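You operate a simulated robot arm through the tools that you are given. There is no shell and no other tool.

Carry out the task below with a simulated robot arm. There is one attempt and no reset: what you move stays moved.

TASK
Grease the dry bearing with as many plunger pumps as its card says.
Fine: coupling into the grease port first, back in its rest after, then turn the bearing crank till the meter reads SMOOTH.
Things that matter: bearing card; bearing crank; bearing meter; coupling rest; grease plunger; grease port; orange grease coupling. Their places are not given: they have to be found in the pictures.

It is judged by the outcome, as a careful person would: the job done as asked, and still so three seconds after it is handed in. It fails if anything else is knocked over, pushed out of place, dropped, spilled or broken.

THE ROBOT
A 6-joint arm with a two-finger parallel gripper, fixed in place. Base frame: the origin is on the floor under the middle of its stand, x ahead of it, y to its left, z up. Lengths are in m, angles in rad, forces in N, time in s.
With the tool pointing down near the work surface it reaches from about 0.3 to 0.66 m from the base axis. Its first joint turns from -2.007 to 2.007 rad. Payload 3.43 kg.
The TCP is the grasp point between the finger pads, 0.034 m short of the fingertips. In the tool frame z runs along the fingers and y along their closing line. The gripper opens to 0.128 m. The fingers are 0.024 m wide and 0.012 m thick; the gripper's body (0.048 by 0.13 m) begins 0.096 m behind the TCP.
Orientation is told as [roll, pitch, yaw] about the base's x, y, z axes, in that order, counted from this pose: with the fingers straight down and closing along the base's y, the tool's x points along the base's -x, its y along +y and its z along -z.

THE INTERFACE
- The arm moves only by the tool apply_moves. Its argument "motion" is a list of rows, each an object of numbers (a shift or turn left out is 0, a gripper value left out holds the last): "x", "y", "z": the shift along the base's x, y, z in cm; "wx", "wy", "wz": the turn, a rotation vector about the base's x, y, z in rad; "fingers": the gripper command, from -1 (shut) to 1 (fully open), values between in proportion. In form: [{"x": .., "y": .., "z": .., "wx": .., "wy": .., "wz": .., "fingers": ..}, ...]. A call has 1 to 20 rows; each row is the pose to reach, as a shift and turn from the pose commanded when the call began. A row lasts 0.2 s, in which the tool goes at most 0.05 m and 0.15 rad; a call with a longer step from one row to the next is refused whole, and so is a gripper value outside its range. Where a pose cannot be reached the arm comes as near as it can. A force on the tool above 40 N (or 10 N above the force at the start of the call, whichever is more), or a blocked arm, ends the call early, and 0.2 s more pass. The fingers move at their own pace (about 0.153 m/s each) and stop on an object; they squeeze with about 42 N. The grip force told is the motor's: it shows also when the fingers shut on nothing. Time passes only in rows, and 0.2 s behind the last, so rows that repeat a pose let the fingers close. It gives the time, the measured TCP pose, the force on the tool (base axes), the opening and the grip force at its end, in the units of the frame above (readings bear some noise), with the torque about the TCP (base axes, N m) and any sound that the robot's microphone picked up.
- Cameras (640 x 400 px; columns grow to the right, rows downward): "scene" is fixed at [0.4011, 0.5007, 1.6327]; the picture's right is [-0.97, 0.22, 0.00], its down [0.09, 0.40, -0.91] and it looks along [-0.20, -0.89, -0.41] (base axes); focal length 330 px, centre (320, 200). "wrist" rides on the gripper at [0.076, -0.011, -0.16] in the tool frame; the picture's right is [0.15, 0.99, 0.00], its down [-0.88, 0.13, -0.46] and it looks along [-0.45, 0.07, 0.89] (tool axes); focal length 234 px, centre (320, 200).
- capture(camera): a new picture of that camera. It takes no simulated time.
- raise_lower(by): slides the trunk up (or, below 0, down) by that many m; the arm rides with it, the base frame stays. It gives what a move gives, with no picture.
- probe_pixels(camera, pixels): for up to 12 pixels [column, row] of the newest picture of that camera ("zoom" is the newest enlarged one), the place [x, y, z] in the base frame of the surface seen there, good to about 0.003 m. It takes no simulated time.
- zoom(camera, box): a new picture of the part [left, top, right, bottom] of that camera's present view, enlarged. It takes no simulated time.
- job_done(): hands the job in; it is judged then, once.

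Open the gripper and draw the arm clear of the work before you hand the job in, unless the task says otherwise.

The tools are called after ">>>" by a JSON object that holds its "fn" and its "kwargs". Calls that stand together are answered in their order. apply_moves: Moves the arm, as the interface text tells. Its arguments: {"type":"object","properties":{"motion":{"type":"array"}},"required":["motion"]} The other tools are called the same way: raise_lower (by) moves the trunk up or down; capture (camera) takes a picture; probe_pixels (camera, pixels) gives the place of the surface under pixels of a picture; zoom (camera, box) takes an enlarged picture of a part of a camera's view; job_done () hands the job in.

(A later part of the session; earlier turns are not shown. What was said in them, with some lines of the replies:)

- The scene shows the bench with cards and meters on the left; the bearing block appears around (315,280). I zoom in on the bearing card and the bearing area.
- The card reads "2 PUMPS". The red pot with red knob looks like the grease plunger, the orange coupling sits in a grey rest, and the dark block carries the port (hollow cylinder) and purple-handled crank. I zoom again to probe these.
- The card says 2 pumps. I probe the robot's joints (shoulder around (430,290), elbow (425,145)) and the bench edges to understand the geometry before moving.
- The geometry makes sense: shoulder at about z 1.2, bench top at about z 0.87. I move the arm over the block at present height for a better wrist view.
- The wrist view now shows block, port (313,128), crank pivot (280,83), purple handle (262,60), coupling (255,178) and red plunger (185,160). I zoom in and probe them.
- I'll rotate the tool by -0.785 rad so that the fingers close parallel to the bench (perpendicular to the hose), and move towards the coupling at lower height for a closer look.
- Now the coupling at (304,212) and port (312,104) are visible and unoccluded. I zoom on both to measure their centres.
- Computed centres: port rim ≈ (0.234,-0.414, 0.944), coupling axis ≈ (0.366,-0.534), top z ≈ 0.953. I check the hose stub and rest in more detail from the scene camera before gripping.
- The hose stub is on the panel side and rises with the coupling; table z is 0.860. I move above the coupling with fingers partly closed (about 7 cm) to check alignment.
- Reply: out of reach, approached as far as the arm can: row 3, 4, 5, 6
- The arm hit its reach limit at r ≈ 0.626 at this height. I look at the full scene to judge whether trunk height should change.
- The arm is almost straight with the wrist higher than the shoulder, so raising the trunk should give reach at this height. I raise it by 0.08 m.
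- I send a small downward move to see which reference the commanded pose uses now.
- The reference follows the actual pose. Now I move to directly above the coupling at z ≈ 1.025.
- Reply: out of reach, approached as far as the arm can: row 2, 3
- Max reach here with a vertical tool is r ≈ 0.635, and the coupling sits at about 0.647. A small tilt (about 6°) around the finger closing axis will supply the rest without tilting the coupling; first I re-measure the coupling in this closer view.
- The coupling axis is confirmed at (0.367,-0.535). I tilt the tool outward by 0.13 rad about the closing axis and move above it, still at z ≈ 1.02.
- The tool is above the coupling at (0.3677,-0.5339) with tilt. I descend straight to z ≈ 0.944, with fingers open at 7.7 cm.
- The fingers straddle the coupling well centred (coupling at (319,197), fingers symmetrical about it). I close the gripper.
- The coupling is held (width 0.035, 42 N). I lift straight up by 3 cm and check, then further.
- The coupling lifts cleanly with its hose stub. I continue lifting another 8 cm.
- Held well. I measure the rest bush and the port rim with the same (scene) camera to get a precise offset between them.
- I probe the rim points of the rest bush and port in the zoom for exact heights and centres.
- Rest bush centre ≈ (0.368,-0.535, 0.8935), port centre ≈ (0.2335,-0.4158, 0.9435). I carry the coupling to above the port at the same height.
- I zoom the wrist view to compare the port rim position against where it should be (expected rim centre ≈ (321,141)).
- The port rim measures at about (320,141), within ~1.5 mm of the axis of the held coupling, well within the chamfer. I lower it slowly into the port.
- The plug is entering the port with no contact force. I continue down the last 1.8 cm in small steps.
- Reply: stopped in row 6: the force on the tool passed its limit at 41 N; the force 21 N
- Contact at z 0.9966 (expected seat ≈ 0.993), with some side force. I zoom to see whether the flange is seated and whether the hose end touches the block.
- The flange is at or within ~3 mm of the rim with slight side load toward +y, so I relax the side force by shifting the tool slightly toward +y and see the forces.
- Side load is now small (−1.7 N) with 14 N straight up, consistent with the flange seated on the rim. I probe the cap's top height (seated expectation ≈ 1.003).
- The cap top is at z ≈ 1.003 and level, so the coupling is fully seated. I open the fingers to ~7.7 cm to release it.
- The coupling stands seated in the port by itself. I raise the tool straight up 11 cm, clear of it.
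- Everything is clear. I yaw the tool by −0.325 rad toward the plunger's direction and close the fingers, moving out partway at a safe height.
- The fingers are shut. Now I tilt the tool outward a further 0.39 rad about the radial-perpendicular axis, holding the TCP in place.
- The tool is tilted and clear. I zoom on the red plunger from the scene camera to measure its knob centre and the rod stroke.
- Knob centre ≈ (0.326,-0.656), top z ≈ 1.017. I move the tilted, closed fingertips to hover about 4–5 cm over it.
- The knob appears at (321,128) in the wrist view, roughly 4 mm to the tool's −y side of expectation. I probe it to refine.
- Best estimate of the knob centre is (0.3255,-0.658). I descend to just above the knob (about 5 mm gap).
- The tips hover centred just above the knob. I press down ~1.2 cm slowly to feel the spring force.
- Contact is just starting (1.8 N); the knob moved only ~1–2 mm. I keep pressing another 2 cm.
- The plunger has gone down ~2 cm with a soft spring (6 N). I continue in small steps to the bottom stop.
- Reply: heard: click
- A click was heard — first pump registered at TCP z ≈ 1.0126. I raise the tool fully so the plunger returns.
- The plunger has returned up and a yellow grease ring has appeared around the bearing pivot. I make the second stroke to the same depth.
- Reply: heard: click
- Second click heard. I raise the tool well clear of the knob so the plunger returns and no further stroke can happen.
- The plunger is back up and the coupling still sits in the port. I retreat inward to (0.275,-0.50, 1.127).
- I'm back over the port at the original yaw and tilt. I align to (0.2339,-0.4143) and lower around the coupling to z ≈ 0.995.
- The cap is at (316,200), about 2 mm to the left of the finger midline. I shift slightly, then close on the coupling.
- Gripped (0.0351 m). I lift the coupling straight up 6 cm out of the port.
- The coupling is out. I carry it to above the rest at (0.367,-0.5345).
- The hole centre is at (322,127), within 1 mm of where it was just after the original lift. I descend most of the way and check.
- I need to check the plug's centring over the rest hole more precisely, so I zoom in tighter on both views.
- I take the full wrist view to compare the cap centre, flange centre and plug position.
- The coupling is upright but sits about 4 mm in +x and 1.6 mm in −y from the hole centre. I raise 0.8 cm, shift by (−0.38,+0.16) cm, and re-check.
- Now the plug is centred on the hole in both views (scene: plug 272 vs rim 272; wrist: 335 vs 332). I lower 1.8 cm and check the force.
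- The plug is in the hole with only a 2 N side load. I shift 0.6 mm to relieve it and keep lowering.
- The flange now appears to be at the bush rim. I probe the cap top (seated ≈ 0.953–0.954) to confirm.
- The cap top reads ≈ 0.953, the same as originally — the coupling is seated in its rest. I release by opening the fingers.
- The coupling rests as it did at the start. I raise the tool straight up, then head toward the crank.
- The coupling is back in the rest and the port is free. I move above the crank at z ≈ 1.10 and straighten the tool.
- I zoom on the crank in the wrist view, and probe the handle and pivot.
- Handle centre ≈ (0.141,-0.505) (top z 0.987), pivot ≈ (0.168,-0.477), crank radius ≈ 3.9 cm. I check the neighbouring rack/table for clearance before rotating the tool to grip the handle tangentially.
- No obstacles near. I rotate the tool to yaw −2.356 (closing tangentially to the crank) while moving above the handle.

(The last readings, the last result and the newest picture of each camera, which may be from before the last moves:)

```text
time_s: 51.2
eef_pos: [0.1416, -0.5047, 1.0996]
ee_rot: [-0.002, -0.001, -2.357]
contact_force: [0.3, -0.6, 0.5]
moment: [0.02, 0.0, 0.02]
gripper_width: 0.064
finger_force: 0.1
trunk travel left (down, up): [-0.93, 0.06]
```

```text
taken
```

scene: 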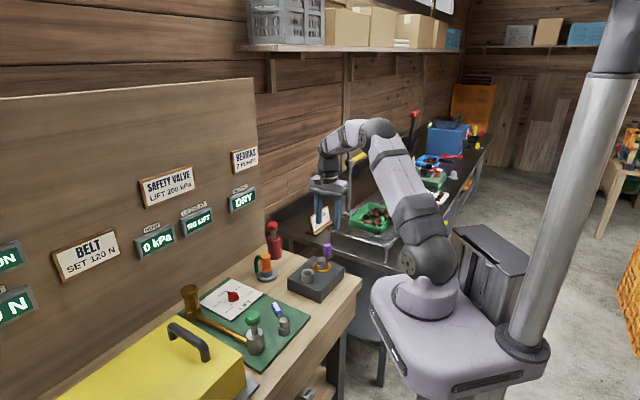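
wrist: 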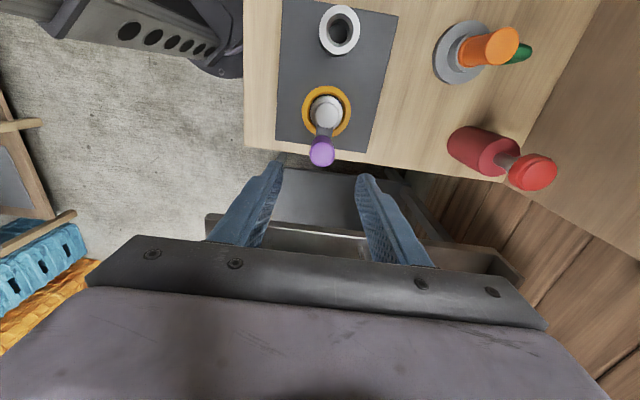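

I zoom to check that the handle is centred between the fingers (expected handle top at about (319.5,153)).

>>> {"fn": "zoom", "kwargs": {"camera": "wrist", "box": [275, 85, 375, 185]}}

>>> {"fn": "probe_pixels", "kwargs": {"camera": "zoom", "pixels": [[325, 265], [305, 265], [345, 265], [325, 250], [325, 285], [345, 110], [345, 140]]}}

```text
4.00 times, centred on (325, 135) of wrist
```

zoom: 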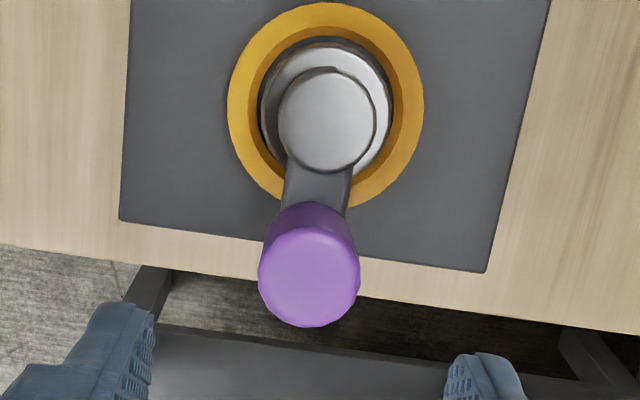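

```text
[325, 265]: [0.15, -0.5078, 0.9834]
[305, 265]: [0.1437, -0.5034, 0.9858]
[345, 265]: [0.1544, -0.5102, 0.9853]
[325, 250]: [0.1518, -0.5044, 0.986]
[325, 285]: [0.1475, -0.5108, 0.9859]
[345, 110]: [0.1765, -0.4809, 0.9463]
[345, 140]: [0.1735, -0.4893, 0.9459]
```

The handle is slightly off; combined estimate is (0.142,-0.508). I descend around it to z ≈ 0.984 (tips at 0.950, above crank arm and pivot cap).

>>> {"fn": "apply_moves", "kwargs": {"motion": [{"x": 0.1, "y": -0.33, "z": -3}, {"x": 0.1, "y": -0.33, "z": -6}, {"x": 0.1, "y": -0.33, "z": -9}, {"x": 0.1, "y": -0.33, "z": -11.5}, {"x": 0.1, "y": -0.33, "z": -11.5}]}}

>>> {"fn": "capture", "kwargs": {"camera": "wrist"}}

>>> {"fn": "zoom", "kwargs": {"camera": "scene", "box": [290, 215, 360, 285]}}

```text
time_s: 52.4
eef_pos: [0.1427, -0.508, 0.9842]
ee_rot: [-0.005, -0.002, -2.356]
contact_force: [1.1, 0.0, -0.2]
moment: [-0.01, -0.01, 0.0]
gripper_width: 0.064
finger_force: 0.0
trunk travel left (down, up): [-0.93, 0.06]
```

```text
taken
```

wrist: 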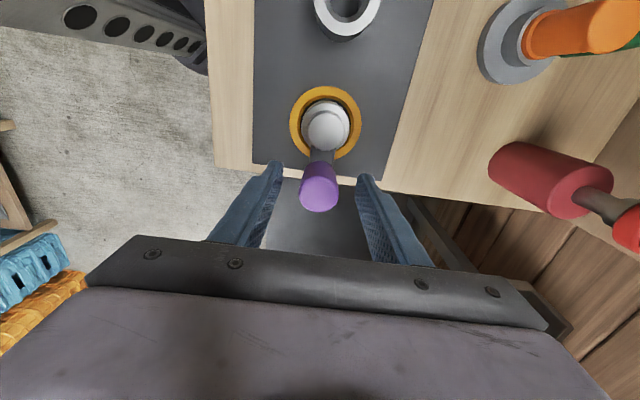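

```text
5.71 times, centred on (325, 250) of scene
```

zoom: 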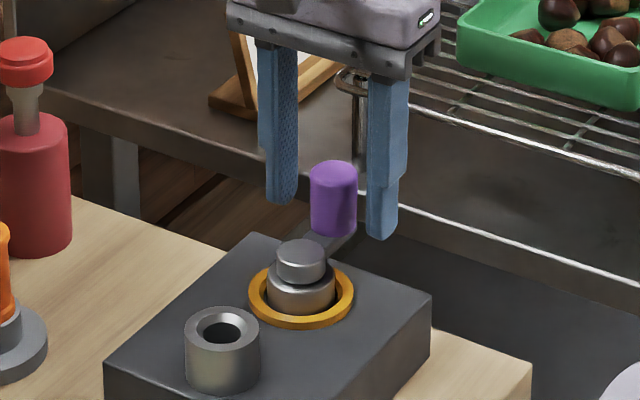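

The handle is between the fingers. I close the grip on it.

>>> {"fn": "apply_moves", "kwargs": {"motion": [{"fingers": -1}, {"fingers": -1}, {"fingers": -1}, {"fingers": -1}]}}

>>> {"fn": "zoom", "kwargs": {"camera": "scene", "box": [220, 180, 360, 290]}}

>>> {"fn": "capture", "kwargs": {"camera": "wrist"}}

```text
time_s: 53.4
eef_pos: [0.1433, -0.5086, 0.9837]
ee_rot: [-0.003, -0.001, -2.357]
contact_force: [-2.9, 4.0, -3.4]
moment: [-0.05, 0.11, 0.04]
gripper_width: 0.031
finger_force: 44.8
trunk travel left (down, up): [-0.93, 0.06]
```

```text
3.64 times, centred on (290, 235) of scene
```

zoom: 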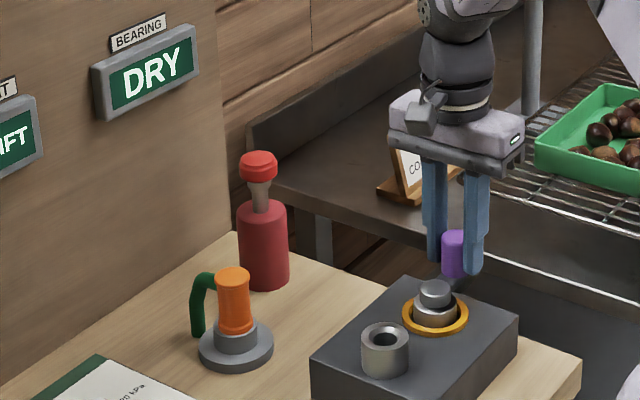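

```text
taken
```

wrist: 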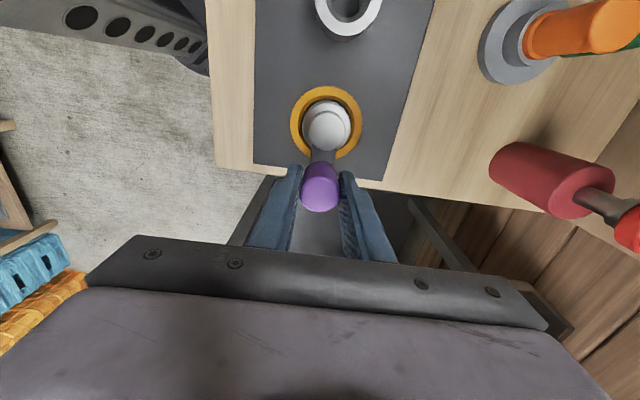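

The handle is gripped (0.031 m). I try a small counter-clockwise turn (0.36 rad) about the pivot, with the tool yaw following, to feel the resistance.

>>> {"fn": "apply_moves", "kwargs": {"motion": [{"x": 0.36, "y": -0.31, "wz": 0.12}, {"x": 0.75, "y": -0.57, "wz": 0.24}, {"x": 1.18, "y": -0.79, "wz": 0.36}, {"x": 1.18, "y": -0.79, "wz": 0.36}]}}

>>> {"fn": "capture", "kwargs": {"camera": "wrist"}}

>>> {"fn": "zoom", "kwargs": {"camera": "scene", "box": [220, 180, 360, 290]}}

```text
time_s: 54.2
eef_pos: [0.144, -0.5054, 0.9845]
ee_rot: [-0.026, 0.015, -2.055]
contact_force: [-15.1, 11.9, 14.8]
moment: [0.21, -0.85, -0.11]
gripper_width: 0.0311
finger_force: 45.1
trunk travel left (down, up): [-0.93, 0.06]
stopped in row 3: the force on the tool passed its limit at 43 N (the readings are from after the stop); the commanded pose is now the measured one
```

```text
taken
```

wrist: 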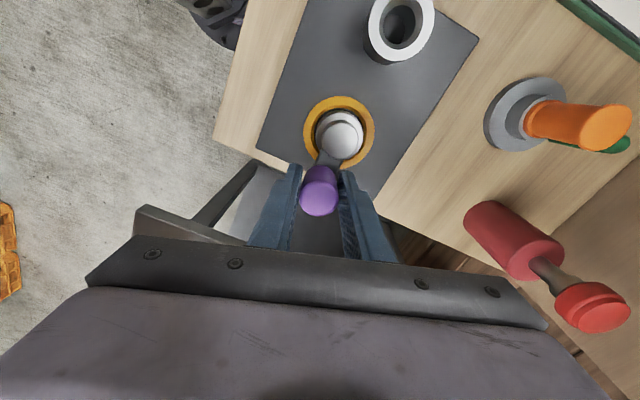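

```text
3.64 times, centred on (290, 235) of scene
```

zoom: 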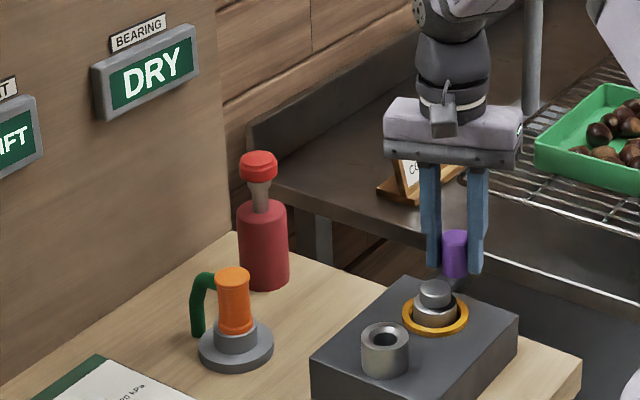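

The crank is blocked counter-clockwise (43 N, no movement), so the stop is there. I try clockwise instead, in small steps.

>>> {"fn": "apply_moves", "kwargs": {"motion": [{"x": -0.07, "y": -0.3, "wz": -0.1}, {"x": -0.25, "y": -0.1, "wz": -0.2}, {"x": -0.4, "y": 0.05, "wz": -0.3}, {"x": -0.6, "y": 0.35, "wz": -0.38}, {"x": -0.6, "y": 0.35, "wz": -0.38}]}}

>>> {"fn": "capture", "kwargs": {"camera": "wrist"}}

```text
time_s: 55.4
eef_pos: [0.1427, -0.5079, 0.9811]
ee_rot: [-0.013, 0.011, -2.437]
contact_force: [-0.9, -4.4, 11.9]
moment: [-0.55, -0.05, -0.14]
gripper_width: 0.0309
finger_force: 44.9
trunk travel left (down, up): [-0.93, 0.06]
```

```text
taken
```

wrist: 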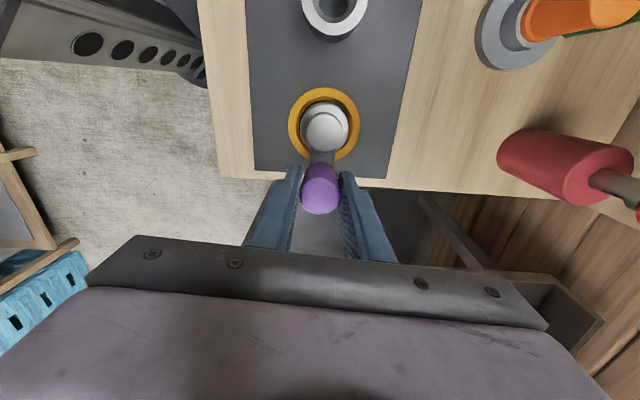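

I'm back near the start angle with a bit of downward contact (12 N). I raise 3 mm and now drive the handle clockwise along its arc.

>>> {"fn": "apply_moves", "kwargs": {"motion": [{"z": 0.3}, {"x": -0.32, "y": 0.35, "z": 0.3, "wz": -0.12}, {"x": -0.6, "y": 0.73, "z": 0.3, "wz": -0.24}, {"x": -0.82, "y": 1.15, "z": 0.3, "wz": -0.36}, {"x": -0.82, "y": 1.15, "z": 0.3, "wz": -0.36}]}}

>>> {"fn": "capture", "kwargs": {"camera": "wrist"}}

```text
time_s: 56.6
eef_pos: [0.135, -0.4964, 0.9808]
ee_rot: [-0.019, 0.016, -2.794]
contact_force: [5.3, -10.9, -8.0]
moment: [-0.65, 0.15, -0.47]
gripper_width: 0.0312
finger_force: 44.2
trunk travel left (down, up): [-0.93, 0.06]
```

```text
taken
```

wrist: 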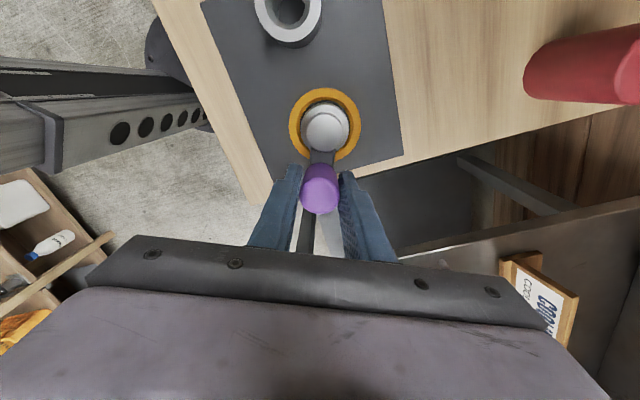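

It turns clockwise, with the crank following properly. I continue along the arc by about another 1 rad.

>>> {"fn": "apply_moves", "kwargs": {"motion": [{"x": -0.188, "y": 0.477, "wz": -0.13}, {"x": -0.314, "y": 0.975, "wz": -0.26}, {"x": -0.374, "y": 1.484, "wz": -0.39}, {"x": -0.367, "y": 1.998, "wz": -0.52}, {"x": -0.293, "y": 2.505, "wz": -0.65}, {"x": -0.155, "y": 3.0, "wz": -0.78}, {"x": 0.047, "y": 3.472, "wz": -0.91}, {"x": 0.308, "y": 3.913, "wz": -1.04}, {"x": 0.308, "y": 3.913, "wz": -1.04}]}}

>>> {"fn": "capture", "kwargs": {"camera": "wrist"}}

>>> {"fn": "capture", "kwargs": {"camera": "scene"}}

```text
time_s: 58.6
eef_pos: [0.1385, -0.4599, 0.9824]
ee_rot: [-0.021, 0.013, 2.451]
contact_force: [10.8, -16.1, -16.4]
moment: [-0.05, 0.56, -0.26]
gripper_width: 0.031
finger_force: 44.9
trunk travel left (down, up): [-0.93, 0.06]
```

```text
taken
```

wrist: 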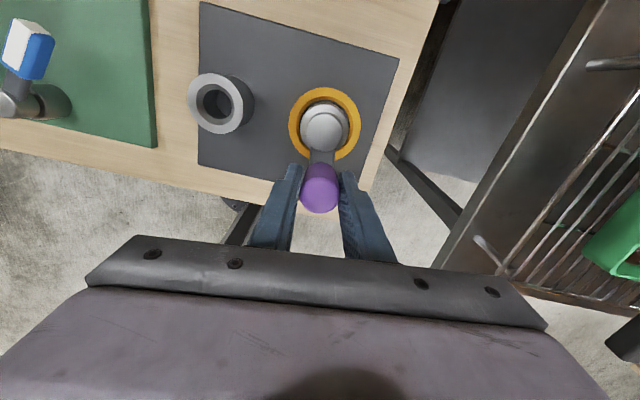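

```text
taken
```

scene: 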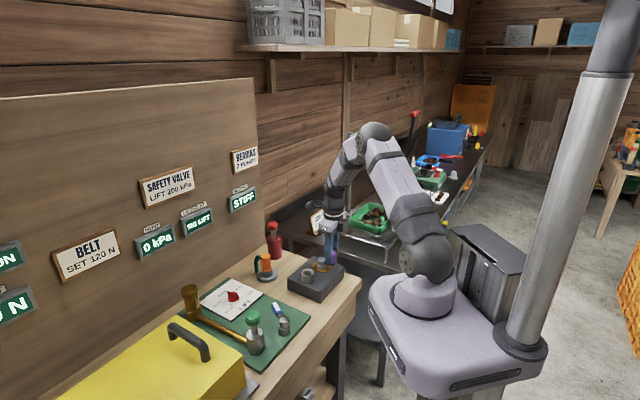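

The meter text changed. I zoom on it.

>>> {"fn": "zoom", "kwargs": {"camera": "scene", "box": [220, 140, 280, 220]}}

>>> {"fn": "zoom", "kwargs": {"camera": "scene", "box": [280, 215, 360, 305]}}

```text
5.00 times, centred on (250, 180) of scene
```

zoom: 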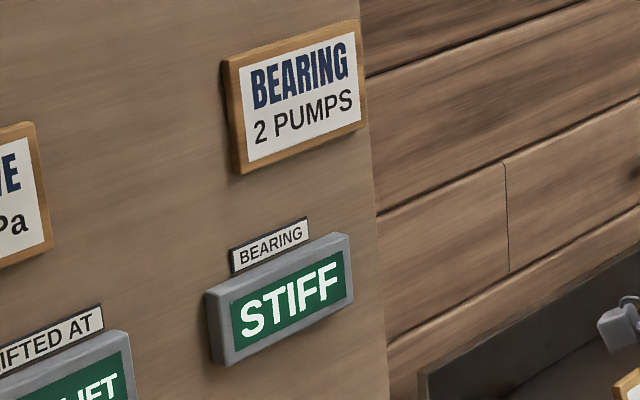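

```text
4.44 times, centred on (320, 260) of scene
```

zoom: 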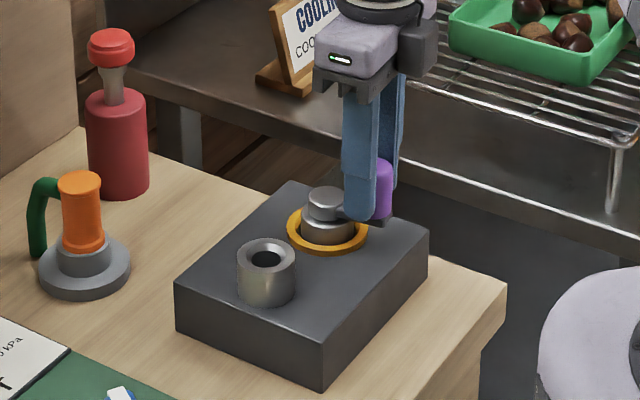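

Meter: STIFF now, so turning is working. To avoid over-winding the wrist, I release the handle, rise, rotate the tool back by ~π and re-grip.

>>> {"fn": "apply_moves", "kwargs": {"motion": [{"y": -0.2, "x": 0.1}, {"y": -0.2, "x": 0.1, "fingers": 0.0}, {"y": -0.2, "x": 0.1, "fingers": 0.0}, {"y": -0.2, "x": 0.1, "z": 2}, {"y": -0.2, "x": 0.1, "z": 5}, {"y": -0.2, "x": 0.1, "z": 7}, {"y": -0.2, "x": 0.1, "z": 7}]}}

>>> {"fn": "zoom", "kwargs": {"camera": "scene", "box": [220, 180, 360, 290]}}

```text
time_s: 60.2
eef_pos: [0.1377, -0.4566, 1.0551]
ee_rot: [-0.02, 0.015, 2.453]
contact_force: [0.6, -0.2, 0.7]
moment: [-0.04, 0.01, 0.02]
gripper_width: 0.0641
finger_force: 0.0
trunk travel left (down, up): [-0.93, 0.06]
```

```text
3.64 times, centred on (290, 235) of scene
```

zoom: 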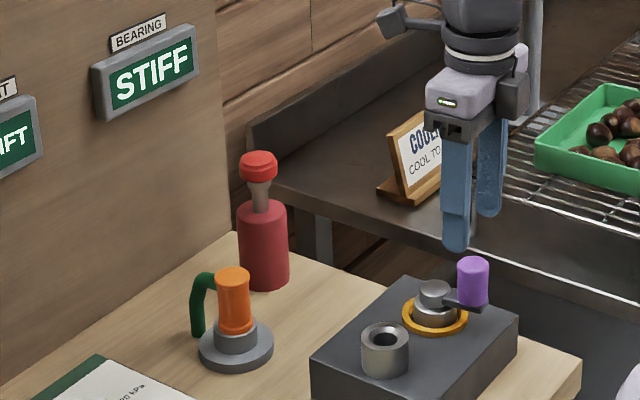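

The crank stays where it was and the meter says STIFF. I level the small residual tilt, then rotate the tool back by +3.0 rad at this safe height.

>>> {"fn": "apply_moves", "kwargs": {"motion": [{"wx": -0.006, "wy": 0.024}, {"wx": -0.006, "wy": 0.024}]}}

>>> {"fn": "apply_moves", "kwargs": {"motion": [{"wz": 0.15}, {"wz": 0.3}, {"wz": 0.45}, {"wz": 0.6}, {"wz": 0.75}, {"wz": 0.9}, {"wz": 1.05}, {"wz": 1.2}, {"wz": 1.35}, {"wz": 1.5}, {"wz": 1.65}, {"wz": 1.8}, {"wz": 1.95}, {"wz": 2.1}, {"wz": 2.25}, {"wz": 2.4}, {"wz": 2.55}, {"wz": 2.7}, {"wz": 2.85}, {"wz": 3.0}]}}

>>> {"fn": "capture", "kwargs": {"camera": "wrist"}}

```text
time_s: 60.8
eef_pos: [0.1382, -0.4559, 1.0541]
ee_rot: [-0.002, 0.0, 2.453]
contact_force: [-0.2, -1.4, 0.1]
moment: [0.01, -0.02, 0.02]
gripper_width: 0.0639
finger_force: 0.1
trunk travel left (down, up): [-0.93, 0.06]
```

```text
time_s: 65.0
eef_pos: [0.1379, -0.4571, 1.0539]
ee_rot: [-0.003, 0.001, -0.829]
contact_force: [-0.1, 0.1, -0.3]
moment: [0.03, 0.0, 0.04]
gripper_width: 0.0639
finger_force: 0.1
trunk travel left (down, up): [-0.93, 0.06]
```

```text
taken
```

wrist: 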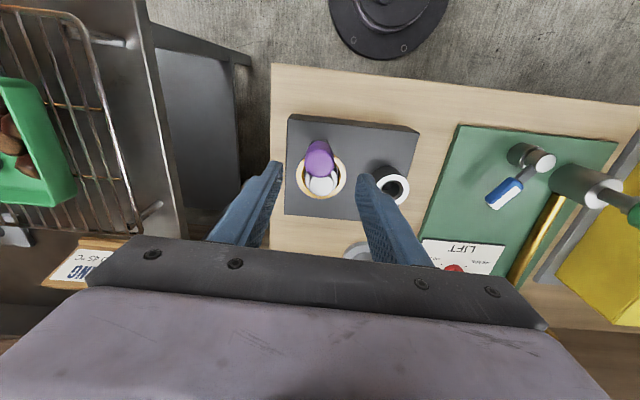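

I zoom to measure the handle's present position relative to the tool.

>>> {"fn": "zoom", "kwargs": {"camera": "wrist", "box": [270, 120, 370, 210]}}

>>> {"fn": "probe_pixels", "kwargs": {"camera": "zoom", "pixels": [[315, 170], [295, 165], [335, 165], [315, 145], [315, 190], [320, 275], [300, 275], [345, 275]]}}

>>> {"fn": "zoom", "kwargs": {"camera": "scene", "box": [305, 235, 345, 285]}}

>>> {"fn": "probe_pixels", "kwargs": {"camera": "zoom", "pixels": [[390, 110], [400, 120], [380, 120], [390, 140], [390, 160], [390, 180], [290, 180]]}}

```text
4.44 times, centred on (320, 165) of wrist
```

zoom: 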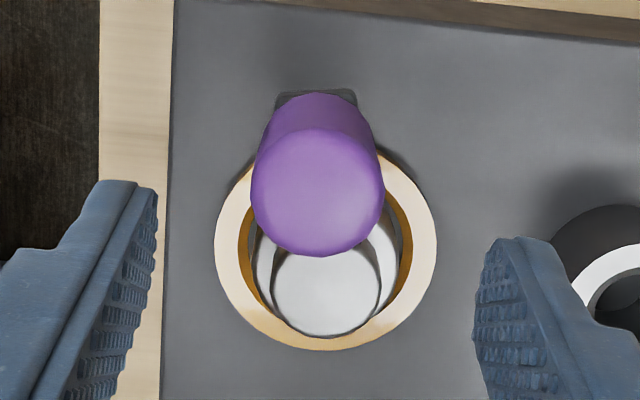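

```text
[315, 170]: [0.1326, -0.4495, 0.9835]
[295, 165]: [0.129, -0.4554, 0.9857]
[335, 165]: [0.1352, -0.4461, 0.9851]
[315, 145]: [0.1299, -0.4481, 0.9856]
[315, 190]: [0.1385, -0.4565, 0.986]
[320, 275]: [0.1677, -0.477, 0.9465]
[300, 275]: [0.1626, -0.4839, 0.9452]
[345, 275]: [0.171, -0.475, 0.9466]
```

```text
8.00 times, centred on (325, 260) of scene
```

zoom: 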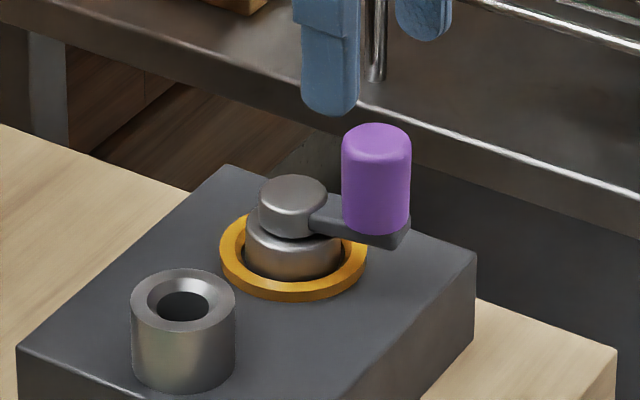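

```text
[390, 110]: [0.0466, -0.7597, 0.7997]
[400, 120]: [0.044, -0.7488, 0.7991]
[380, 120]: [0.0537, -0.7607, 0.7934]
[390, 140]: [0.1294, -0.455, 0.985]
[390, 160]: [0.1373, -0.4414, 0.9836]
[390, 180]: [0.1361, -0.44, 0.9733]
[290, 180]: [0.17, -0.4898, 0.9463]
```

The handle is at about (0.138,-0.457), directly under the tool. I fine-turn the yaw by +0.14 and descend around it.

>>> {"fn": "apply_moves", "kwargs": {"motion": [{"wz": 0.07, "z": -1}, {"wz": 0.14, "z": -3}, {"wz": 0.14, "z": -5}, {"wz": 0.14, "z": -6.9}, {"wz": 0.14, "z": -6.9}]}}

>>> {"fn": "apply_moves", "kwargs": {"motion": [{"fingers": -1}, {"fingers": -1}, {"fingers": -1}, {"fingers": -1}]}}

>>> {"fn": "capture", "kwargs": {"camera": "wrist"}}

```text
time_s: 66.2
eef_pos: [0.1374, -0.456, 0.9849]
ee_rot: [0.0, 0.0, -0.692]
contact_force: [0.2, -0.2, -0.1]
moment: [-0.01, -0.01, 0.0]
gripper_width: 0.0639
finger_force: 0.2
trunk travel left (down, up): [-0.93, 0.06]
```

```text
time_s: 67.2
eef_pos: [0.1371, -0.4567, 0.9834]
ee_rot: [-0.002, 0.0, -0.691]
contact_force: [-3.8, -1.5, -3.0]
moment: [-0.08, 0.03, -0.14]
gripper_width: 0.031
finger_force: 44.9
trunk travel left (down, up): [-0.93, 0.06]
```

```text
taken
```

wrist: 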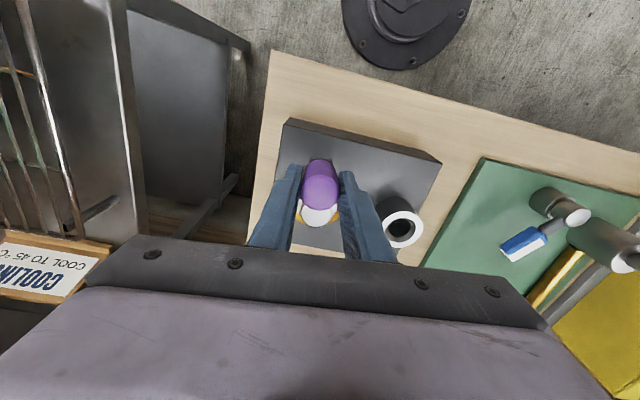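

Re-gripped. I continue clockwise by ~1 rad along the fitted circle (pivot (0.1702,-0.481)).

>>> {"fn": "apply_moves", "kwargs": {"motion": [{"x": 0.342, "y": 0.408, "wz": -0.13}, {"x": 0.735, "y": 0.768, "wz": -0.26}, {"x": 1.172, "y": 1.075, "wz": -0.39}, {"x": 1.644, "y": 1.322, "wz": -0.52}, {"x": 2.144, "y": 1.505, "wz": -0.65}, {"x": 2.663, "y": 1.623, "wz": -0.78}, {"x": 3.193, "y": 1.672, "wz": -0.91}, {"x": 3.725, "y": 1.651, "wz": -1.04}, {"x": 3.725, "y": 1.651, "wz": -1.04}]}}

>>> {"fn": "zoom", "kwargs": {"camera": "scene", "box": [220, 170, 360, 290]}}

>>> {"fn": "capture", "kwargs": {"camera": "wrist"}}

```text
time_s: 69.2
eef_pos: [0.174, -0.4403, 0.9846]
ee_rot: [-0.002, 0.001, -1.736]
contact_force: [-7.3, 0.4, -6.7]
moment: [-0.37, 0.13, -0.3]
gripper_width: 0.0305
finger_force: 45.0
trunk travel left (down, up): [-0.93, 0.06]
```

```text
3.33 times, centred on (290, 230) of scene
```

zoom: 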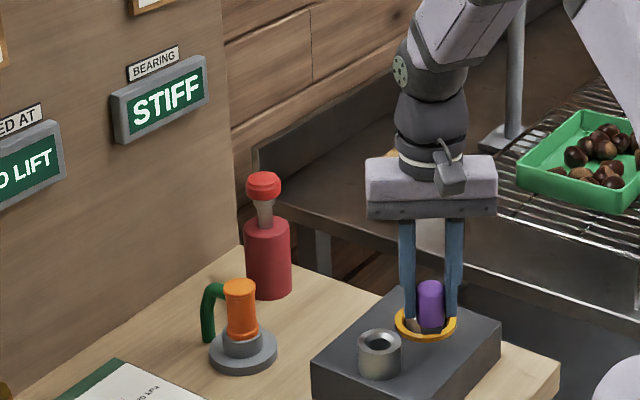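

```text
taken
```

wrist: 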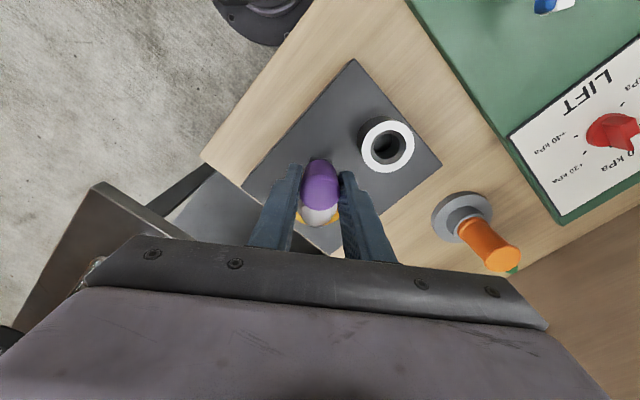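

Total turn ≈ 2.4 rad; the meter still reads STIFF and force is low. I continue clockwise by 0.78 rad and check again.

>>> {"fn": "apply_moves", "kwargs": {"motion": [{"x": 0.525, "y": -0.089, "wz": -0.13}, {"x": 1.034, "y": -0.245, "wz": -0.26}, {"x": 1.518, "y": -0.465, "wz": -0.39}, {"x": 1.971, "y": -0.748, "wz": -0.52}, {"x": 2.382, "y": -1.086, "wz": -0.65}, {"x": 2.747, "y": -1.475, "wz": -0.78}, {"x": 2.747, "y": -1.475, "wz": -0.78}]}}

>>> {"fn": "zoom", "kwargs": {"camera": "scene", "box": [220, 170, 360, 290]}}

```text
time_s: 70.8
eef_pos: [0.201, -0.4543, 0.9846]
ee_rot: [-0.004, 0.002, -2.513]
contact_force: [-9.0, 1.6, -8.1]
moment: [0.06, 0.1, -0.31]
gripper_width: 0.031
finger_force: 44.6
trunk travel left (down, up): [-0.93, 0.06]
```

```text
3.33 times, centred on (290, 230) of scene
```

zoom: 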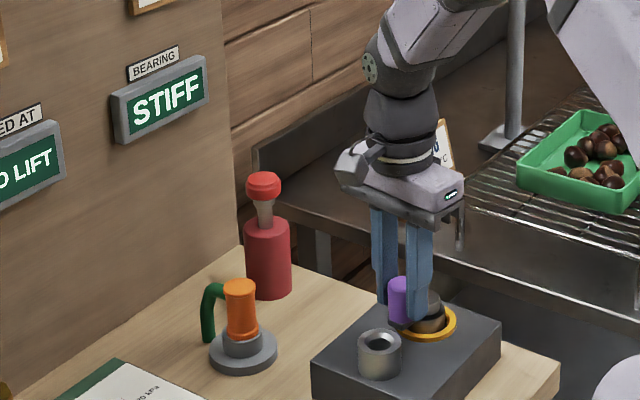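

Still STIFF with smooth motion. I continue another 1.04 rad clockwise.

>>> {"fn": "apply_moves", "kwargs": {"motion": [{"x": 0.311, "y": -0.433, "wz": -0.13}, {"x": 0.563, "y": -0.902, "wz": -0.26}, {"x": 0.752, "y": -1.4, "wz": -0.39}, {"x": 0.875, "y": -1.918, "wz": -0.52}, {"x": 0.93, "y": -2.448, "wz": -0.65}, {"x": 0.915, "y": -2.98, "wz": -0.78}, {"x": 0.832, "y": -3.506, "wz": -0.91}, {"x": 0.681, "y": -4.017, "wz": -1.04}, {"x": 0.681, "y": -4.017, "wz": -1.04}]}}

>>> {"fn": "zoom", "kwargs": {"camera": "scene", "box": [220, 170, 360, 290]}}

>>> {"fn": "capture", "kwargs": {"camera": "wrist"}}

```text
time_s: 72.8
eef_pos: [0.2088, -0.4946, 0.9851]
ee_rot: [-0.004, -0.002, 2.729]
contact_force: [-9.5, 5.9, -10.7]
moment: [0.09, 0.05, -0.12]
gripper_width: 0.0309
finger_force: 44.7
trunk travel left (down, up): [-0.93, 0.06]
```

```text
3.33 times, centred on (290, 230) of scene
```

zoom: 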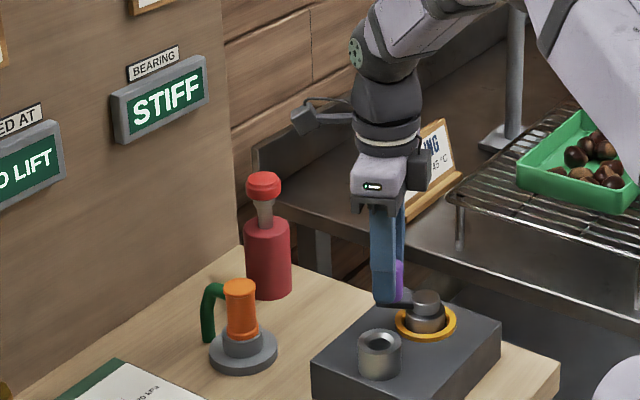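

```text
taken
```

wrist: 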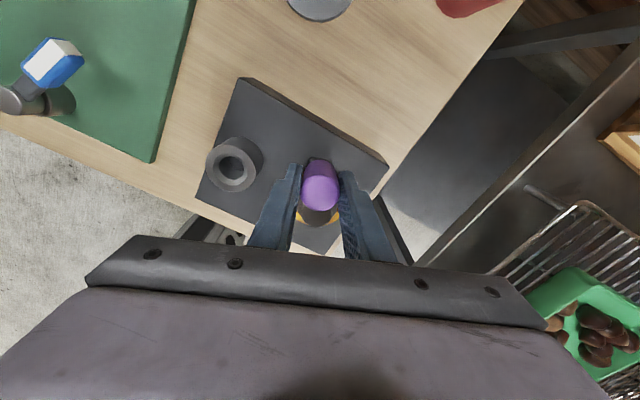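

About 4.3 rad turned and still STIFF. I release, rise, rotate the tool back by π and re-grip to continue.

>>> {"fn": "apply_moves", "kwargs": {"motion": [{"fingers": 0.0}, {"fingers": 0.0}, {"z": 2}, {"z": 5}, {"z": 7}, {"z": 7}]}}

>>> {"fn": "apply_moves", "kwargs": {"motion": [{"wz": 0.15}, {"wz": 0.3}, {"wz": 0.45}, {"wz": 0.6}, {"wz": 0.75}, {"wz": 0.9}, {"wz": 1.05}, {"wz": 1.2}, {"wz": 1.35}, {"wz": 1.5}, {"wz": 1.65}, {"wz": 1.8}, {"wz": 1.95}, {"wz": 2.1}, {"wz": 2.25}, {"wz": 2.4}, {"wz": 2.55}, {"wz": 2.7}, {"wz": 2.85}, {"wz": 3.0}]}}

>>> {"fn": "apply_moves", "kwargs": {"motion": [{"wz": 0.14}, {"wz": 0.14}]}}

>>> {"fn": "zoom", "kwargs": {"camera": "wrist", "box": [260, 110, 380, 210]}}

>>> {"fn": "zoom", "kwargs": {"camera": "scene", "box": [220, 170, 360, 290]}}

```text
time_s: 74.2
eef_pos: [0.2089, -0.4955, 1.0563]
ee_rot: [-0.003, 0.0, 2.731]
contact_force: [-0.5, 0.2, -0.5]
moment: [-0.01, 0.04, -0.04]
gripper_width: 0.0638
finger_force: 0.2
trunk travel left (down, up): [-0.93, 0.06]
```

```text
time_s: 78.4
eef_pos: [0.2092, -0.4953, 1.0546]
ee_rot: [-0.003, 0.001, -0.549]
contact_force: [-0.7, -0.2, 0.0]
moment: [-0.01, 0.01, 0.02]
gripper_width: 0.0641
finger_force: 0.1
trunk travel left (down, up): [-0.93, 0.06]
```

```text
time_s: 79.0
eef_pos: [0.2101, -0.495, 1.0553]
ee_rot: [-0.002, 0.001, -0.408]
contact_force: [-0.1, 0.2, -0.3]
moment: [0.02, -0.02, 0.0]
gripper_width: 0.0639
finger_force: 0.1
trunk travel left (down, up): [-0.93, 0.06]
```

```text
4.00 times, centred on (320, 160) of wrist
```

zoom: 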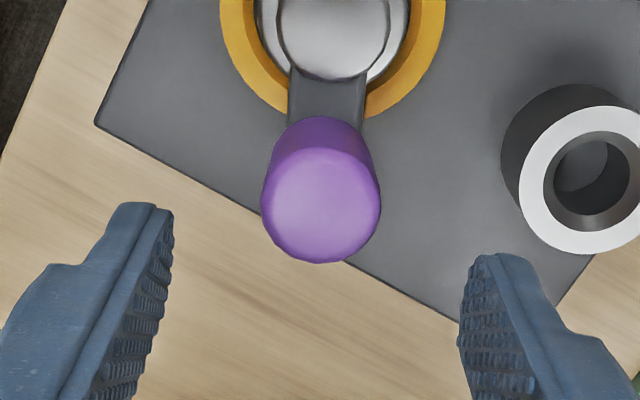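

```text
3.33 times, centred on (290, 230) of scene
```

zoom: 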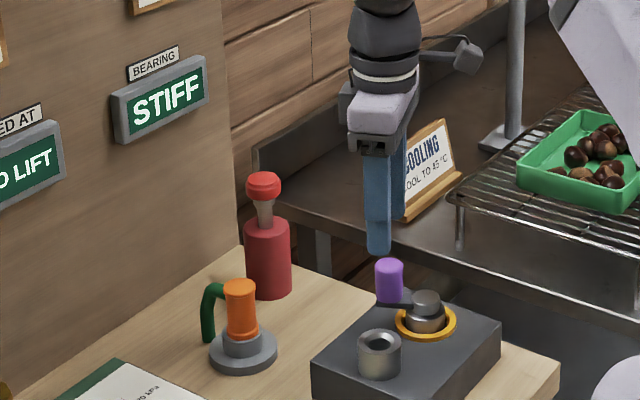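

The crank stays at this angle. I lower around the handle again and grip.

>>> {"fn": "apply_moves", "kwargs": {"motion": [{"x": -0.2, "z": -2}, {"x": -0.2, "z": -4.5}, {"x": -0.2, "z": -7.0}, {"x": -0.2, "z": -7.0}, {"x": -0.2, "z": -7.0, "fingers": -1}, {"x": -0.2, "z": -7.0, "fingers": -1}, {"x": -0.2, "z": -7.0, "fingers": -1}, {"x": -0.2, "z": -7.0, "fingers": -1}]}}

>>> {"fn": "capture", "kwargs": {"camera": "wrist"}}

```text
time_s: 80.8
eef_pos: [0.2065, -0.4944, 0.9847]
ee_rot: [-0.004, 0.001, -0.411]
contact_force: [0.7, 1.3, -0.9]
moment: [-0.14, -0.32, -0.02]
gripper_width: 0.0308
finger_force: 45.2
trunk travel left (down, up): [-0.93, 0.06]
```

```text
taken
```

wrist: 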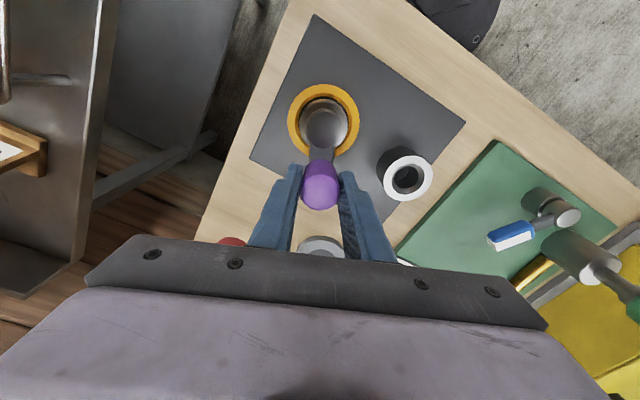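

Gripped with the crank aligned. I continue clockwise another 1.04 rad.

>>> {"fn": "apply_moves", "kwargs": {"motion": [{"x": -0.205, "y": -0.459, "wz": -0.13}, {"x": -0.467, "y": -0.888, "wz": -0.26}, {"x": -0.783, "y": -1.279, "wz": -0.39}, {"x": -1.147, "y": -1.626, "wz": -0.52}, {"x": -1.553, "y": -1.923, "wz": -0.65}, {"x": -1.993, "y": -2.165, "wz": -0.78}, {"x": -2.461, "y": -2.348, "wz": -0.91}, {"x": -2.949, "y": -2.468, "wz": -1.04}, {"x": -2.949, "y": -2.468, "wz": -1.04}]}}

>>> {"fn": "zoom", "kwargs": {"camera": "scene", "box": [220, 170, 360, 290]}}

```text
time_s: 82.8
eef_pos: [0.1773, -0.5195, 0.9845]
ee_rot: [-0.001, -0.001, -1.453]
contact_force: [-1.2, 0.5, -2.6]
moment: [-0.18, 0.03, 0.03]
gripper_width: 0.0309
finger_force: 45.6
trunk travel left (down, up): [-0.93, 0.06]
```

```text
3.33 times, centred on (290, 230) of scene
```

zoom: 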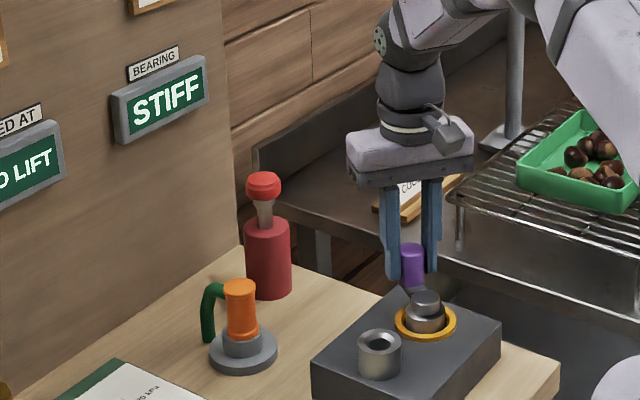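

About 5.3 rad so far. I continue clockwise through one complete turn.

>>> {"fn": "apply_moves", "kwargs": {"motion": [{"x": -0.5, "y": -0.056, "wz": -0.13}, {"x": -1.002, "y": -0.047, "wz": -0.26}, {"x": -1.5, "y": 0.027, "wz": -0.39}, {"x": -1.983, "y": 0.166, "wz": -0.52}, {"x": -2.445, "y": 0.365, "wz": -0.65}, {"x": -2.877, "y": 0.623, "wz": -0.78}, {"x": -3.271, "y": 0.935, "wz": -0.91}, {"x": -3.622, "y": 1.294, "wz": -1.04}, {"x": -3.622, "y": 1.294, "wz": -1.04}]}}

>>> {"fn": "zoom", "kwargs": {"camera": "scene", "box": [220, 170, 360, 290]}}

```text
time_s: 84.8
eef_pos: [0.1404, -0.5082, 0.984]
ee_rot: [0.001, 0.001, -2.494]
contact_force: [-5.3, -2.6, -1.7]
moment: [-0.04, 0.21, 0.06]
gripper_width: 0.0312
finger_force: 45.5
trunk travel left (down, up): [-0.93, 0.06]
```

```text
3.33 times, centred on (290, 230) of scene
```

zoom: 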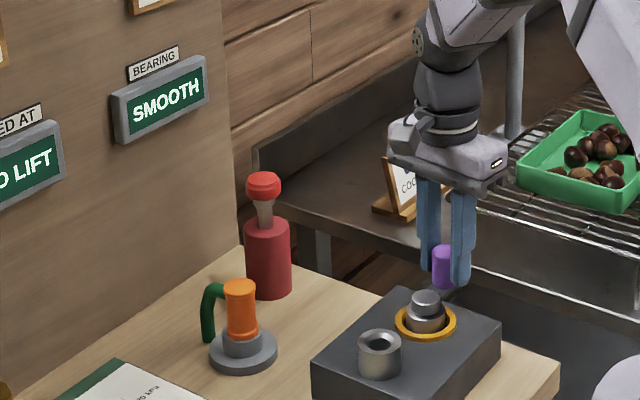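

The meter now reads SMOOTH. I open the fingers and rise straight up, clear of the handle.

>>> {"fn": "apply_moves", "kwargs": {"motion": [{"fingers": -1}, {"fingers": 0.0}, {"fingers": 0.0}, {"z": 2}, {"z": 5}, {"z": 9}, {"z": 13}, {"z": 13}]}}

>>> {"fn": "capture", "kwargs": {"camera": "wrist"}}

>>> {"fn": "zoom", "kwargs": {"camera": "scene", "box": [220, 170, 360, 290]}}

```text
time_s: 86.6
eef_pos: [0.1419, -0.5068, 1.1151]
ee_rot: [-0.002, 0.001, -2.492]
contact_force: [-0.6, 1.1, 0.3]
moment: [0.0, 0.03, 0.01]
gripper_width: 0.0641
finger_force: 0.0
trunk travel left (down, up): [-0.93, 0.06]
```

```text
taken
```

wrist: 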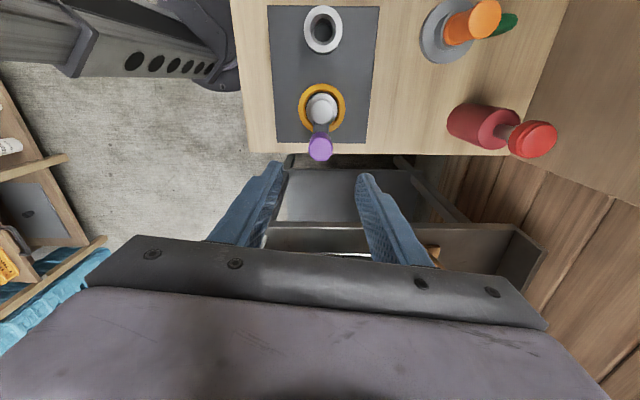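

```text
3.33 times, centred on (290, 230) of scene
```

zoom: 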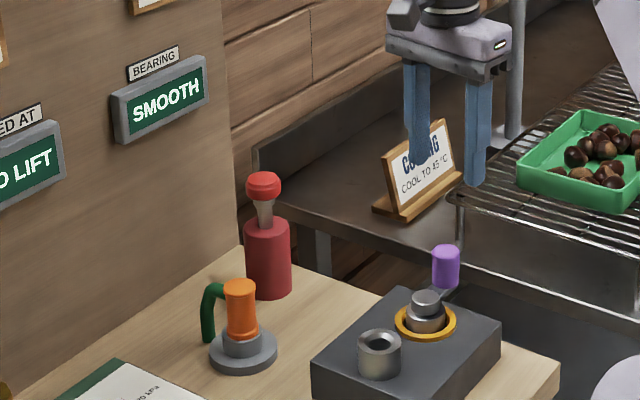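

SMOOTH holds after release. I withdraw the arm up and back toward its starting pose, opening the gripper fully.

>>> {"fn": "apply_moves", "kwargs": {"motion": [{"z": 3}, {"x": -1, "y": 2, "z": 6}, {"x": -2.5, "y": 5, "z": 9}, {"x": -4, "y": 8.5, "z": 10.5, "fingers": 1}, {"x": -5.5, "y": 12, "z": 10.5}, {"x": -6.4, "y": 14, "z": 10.5}, {"x": -6.4, "y": 14, "z": 10.5}]}}

>>> {"fn": "capture", "kwargs": {"camera": "scene"}}

>>> {"fn": "zoom", "kwargs": {"camera": "scene", "box": [220, 170, 360, 290]}}

>>> {"fn": "zoom", "kwargs": {"camera": "scene", "box": [250, 235, 290, 285]}}

```text
time_s: 88.2
eef_pos: [0.0765, -0.368, 1.2198]
ee_rot: [-0.002, 0.0, -2.491]
contact_force: [0.4, -0.3, -0.5]
moment: [0.02, 0.0, 0.01]
gripper_width: 0.1278
finger_force: 0.0
trunk travel left (down, up): [-0.93, 0.06]
```

```text
taken
```

scene: 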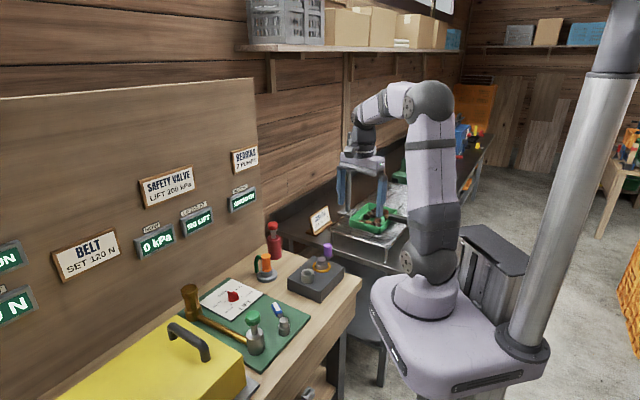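

```text
3.33 times, centred on (290, 230) of scene
```

zoom: 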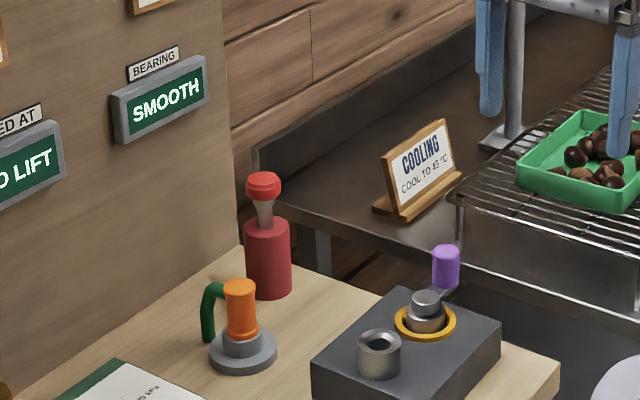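

```text
8.00 times, centred on (270, 260) of scene
```

zoom: 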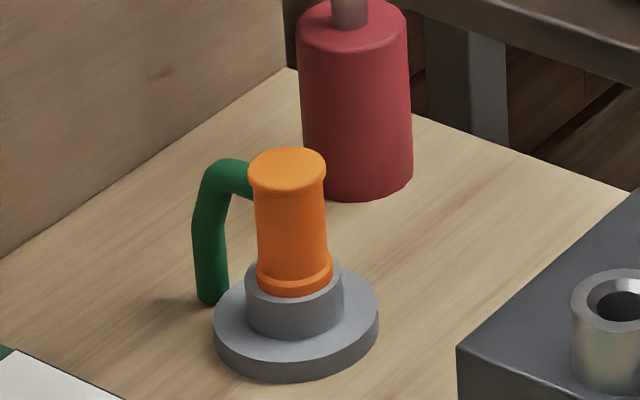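

The meter reads SMOOTH, and two pumps were given. The coupling is upright in its rest, the plunger is up, nothing else has moved, and the arm is clear with the gripper open. I hand the job in.

>>> {"fn": "job_done", "kwargs": {}}

```text
The job is handed in.
```

The bearing is greased with the 2 pumps its card asked for, and its meter reads SMOOTH.

- **Coupling:** I seated it in the grease port before pumping. Afterwards it went back into its rest, where it stands upright as at the start.
- **Pumping:** I gave the red plunger two full strokes, each with a click, and it returned to the top after both.
- **Crank:** It is blocked counter-clockwise from where it started, so I turned it clockwise. The meter went from DRY to STIFF, then to SMOOTH after about one full turn, and it stayed there after I let go.

Some contacts were firm. Seating the coupling in the port and the first try at turning the crank the blocked way each reached just over 40 N before the arm stopped. The final pictures show nothing else moved or knocked over. The gripper is open and the arm is back near its starting position. The trunk is still 8 cm higher than it began, because I raised it to reach the coupling.
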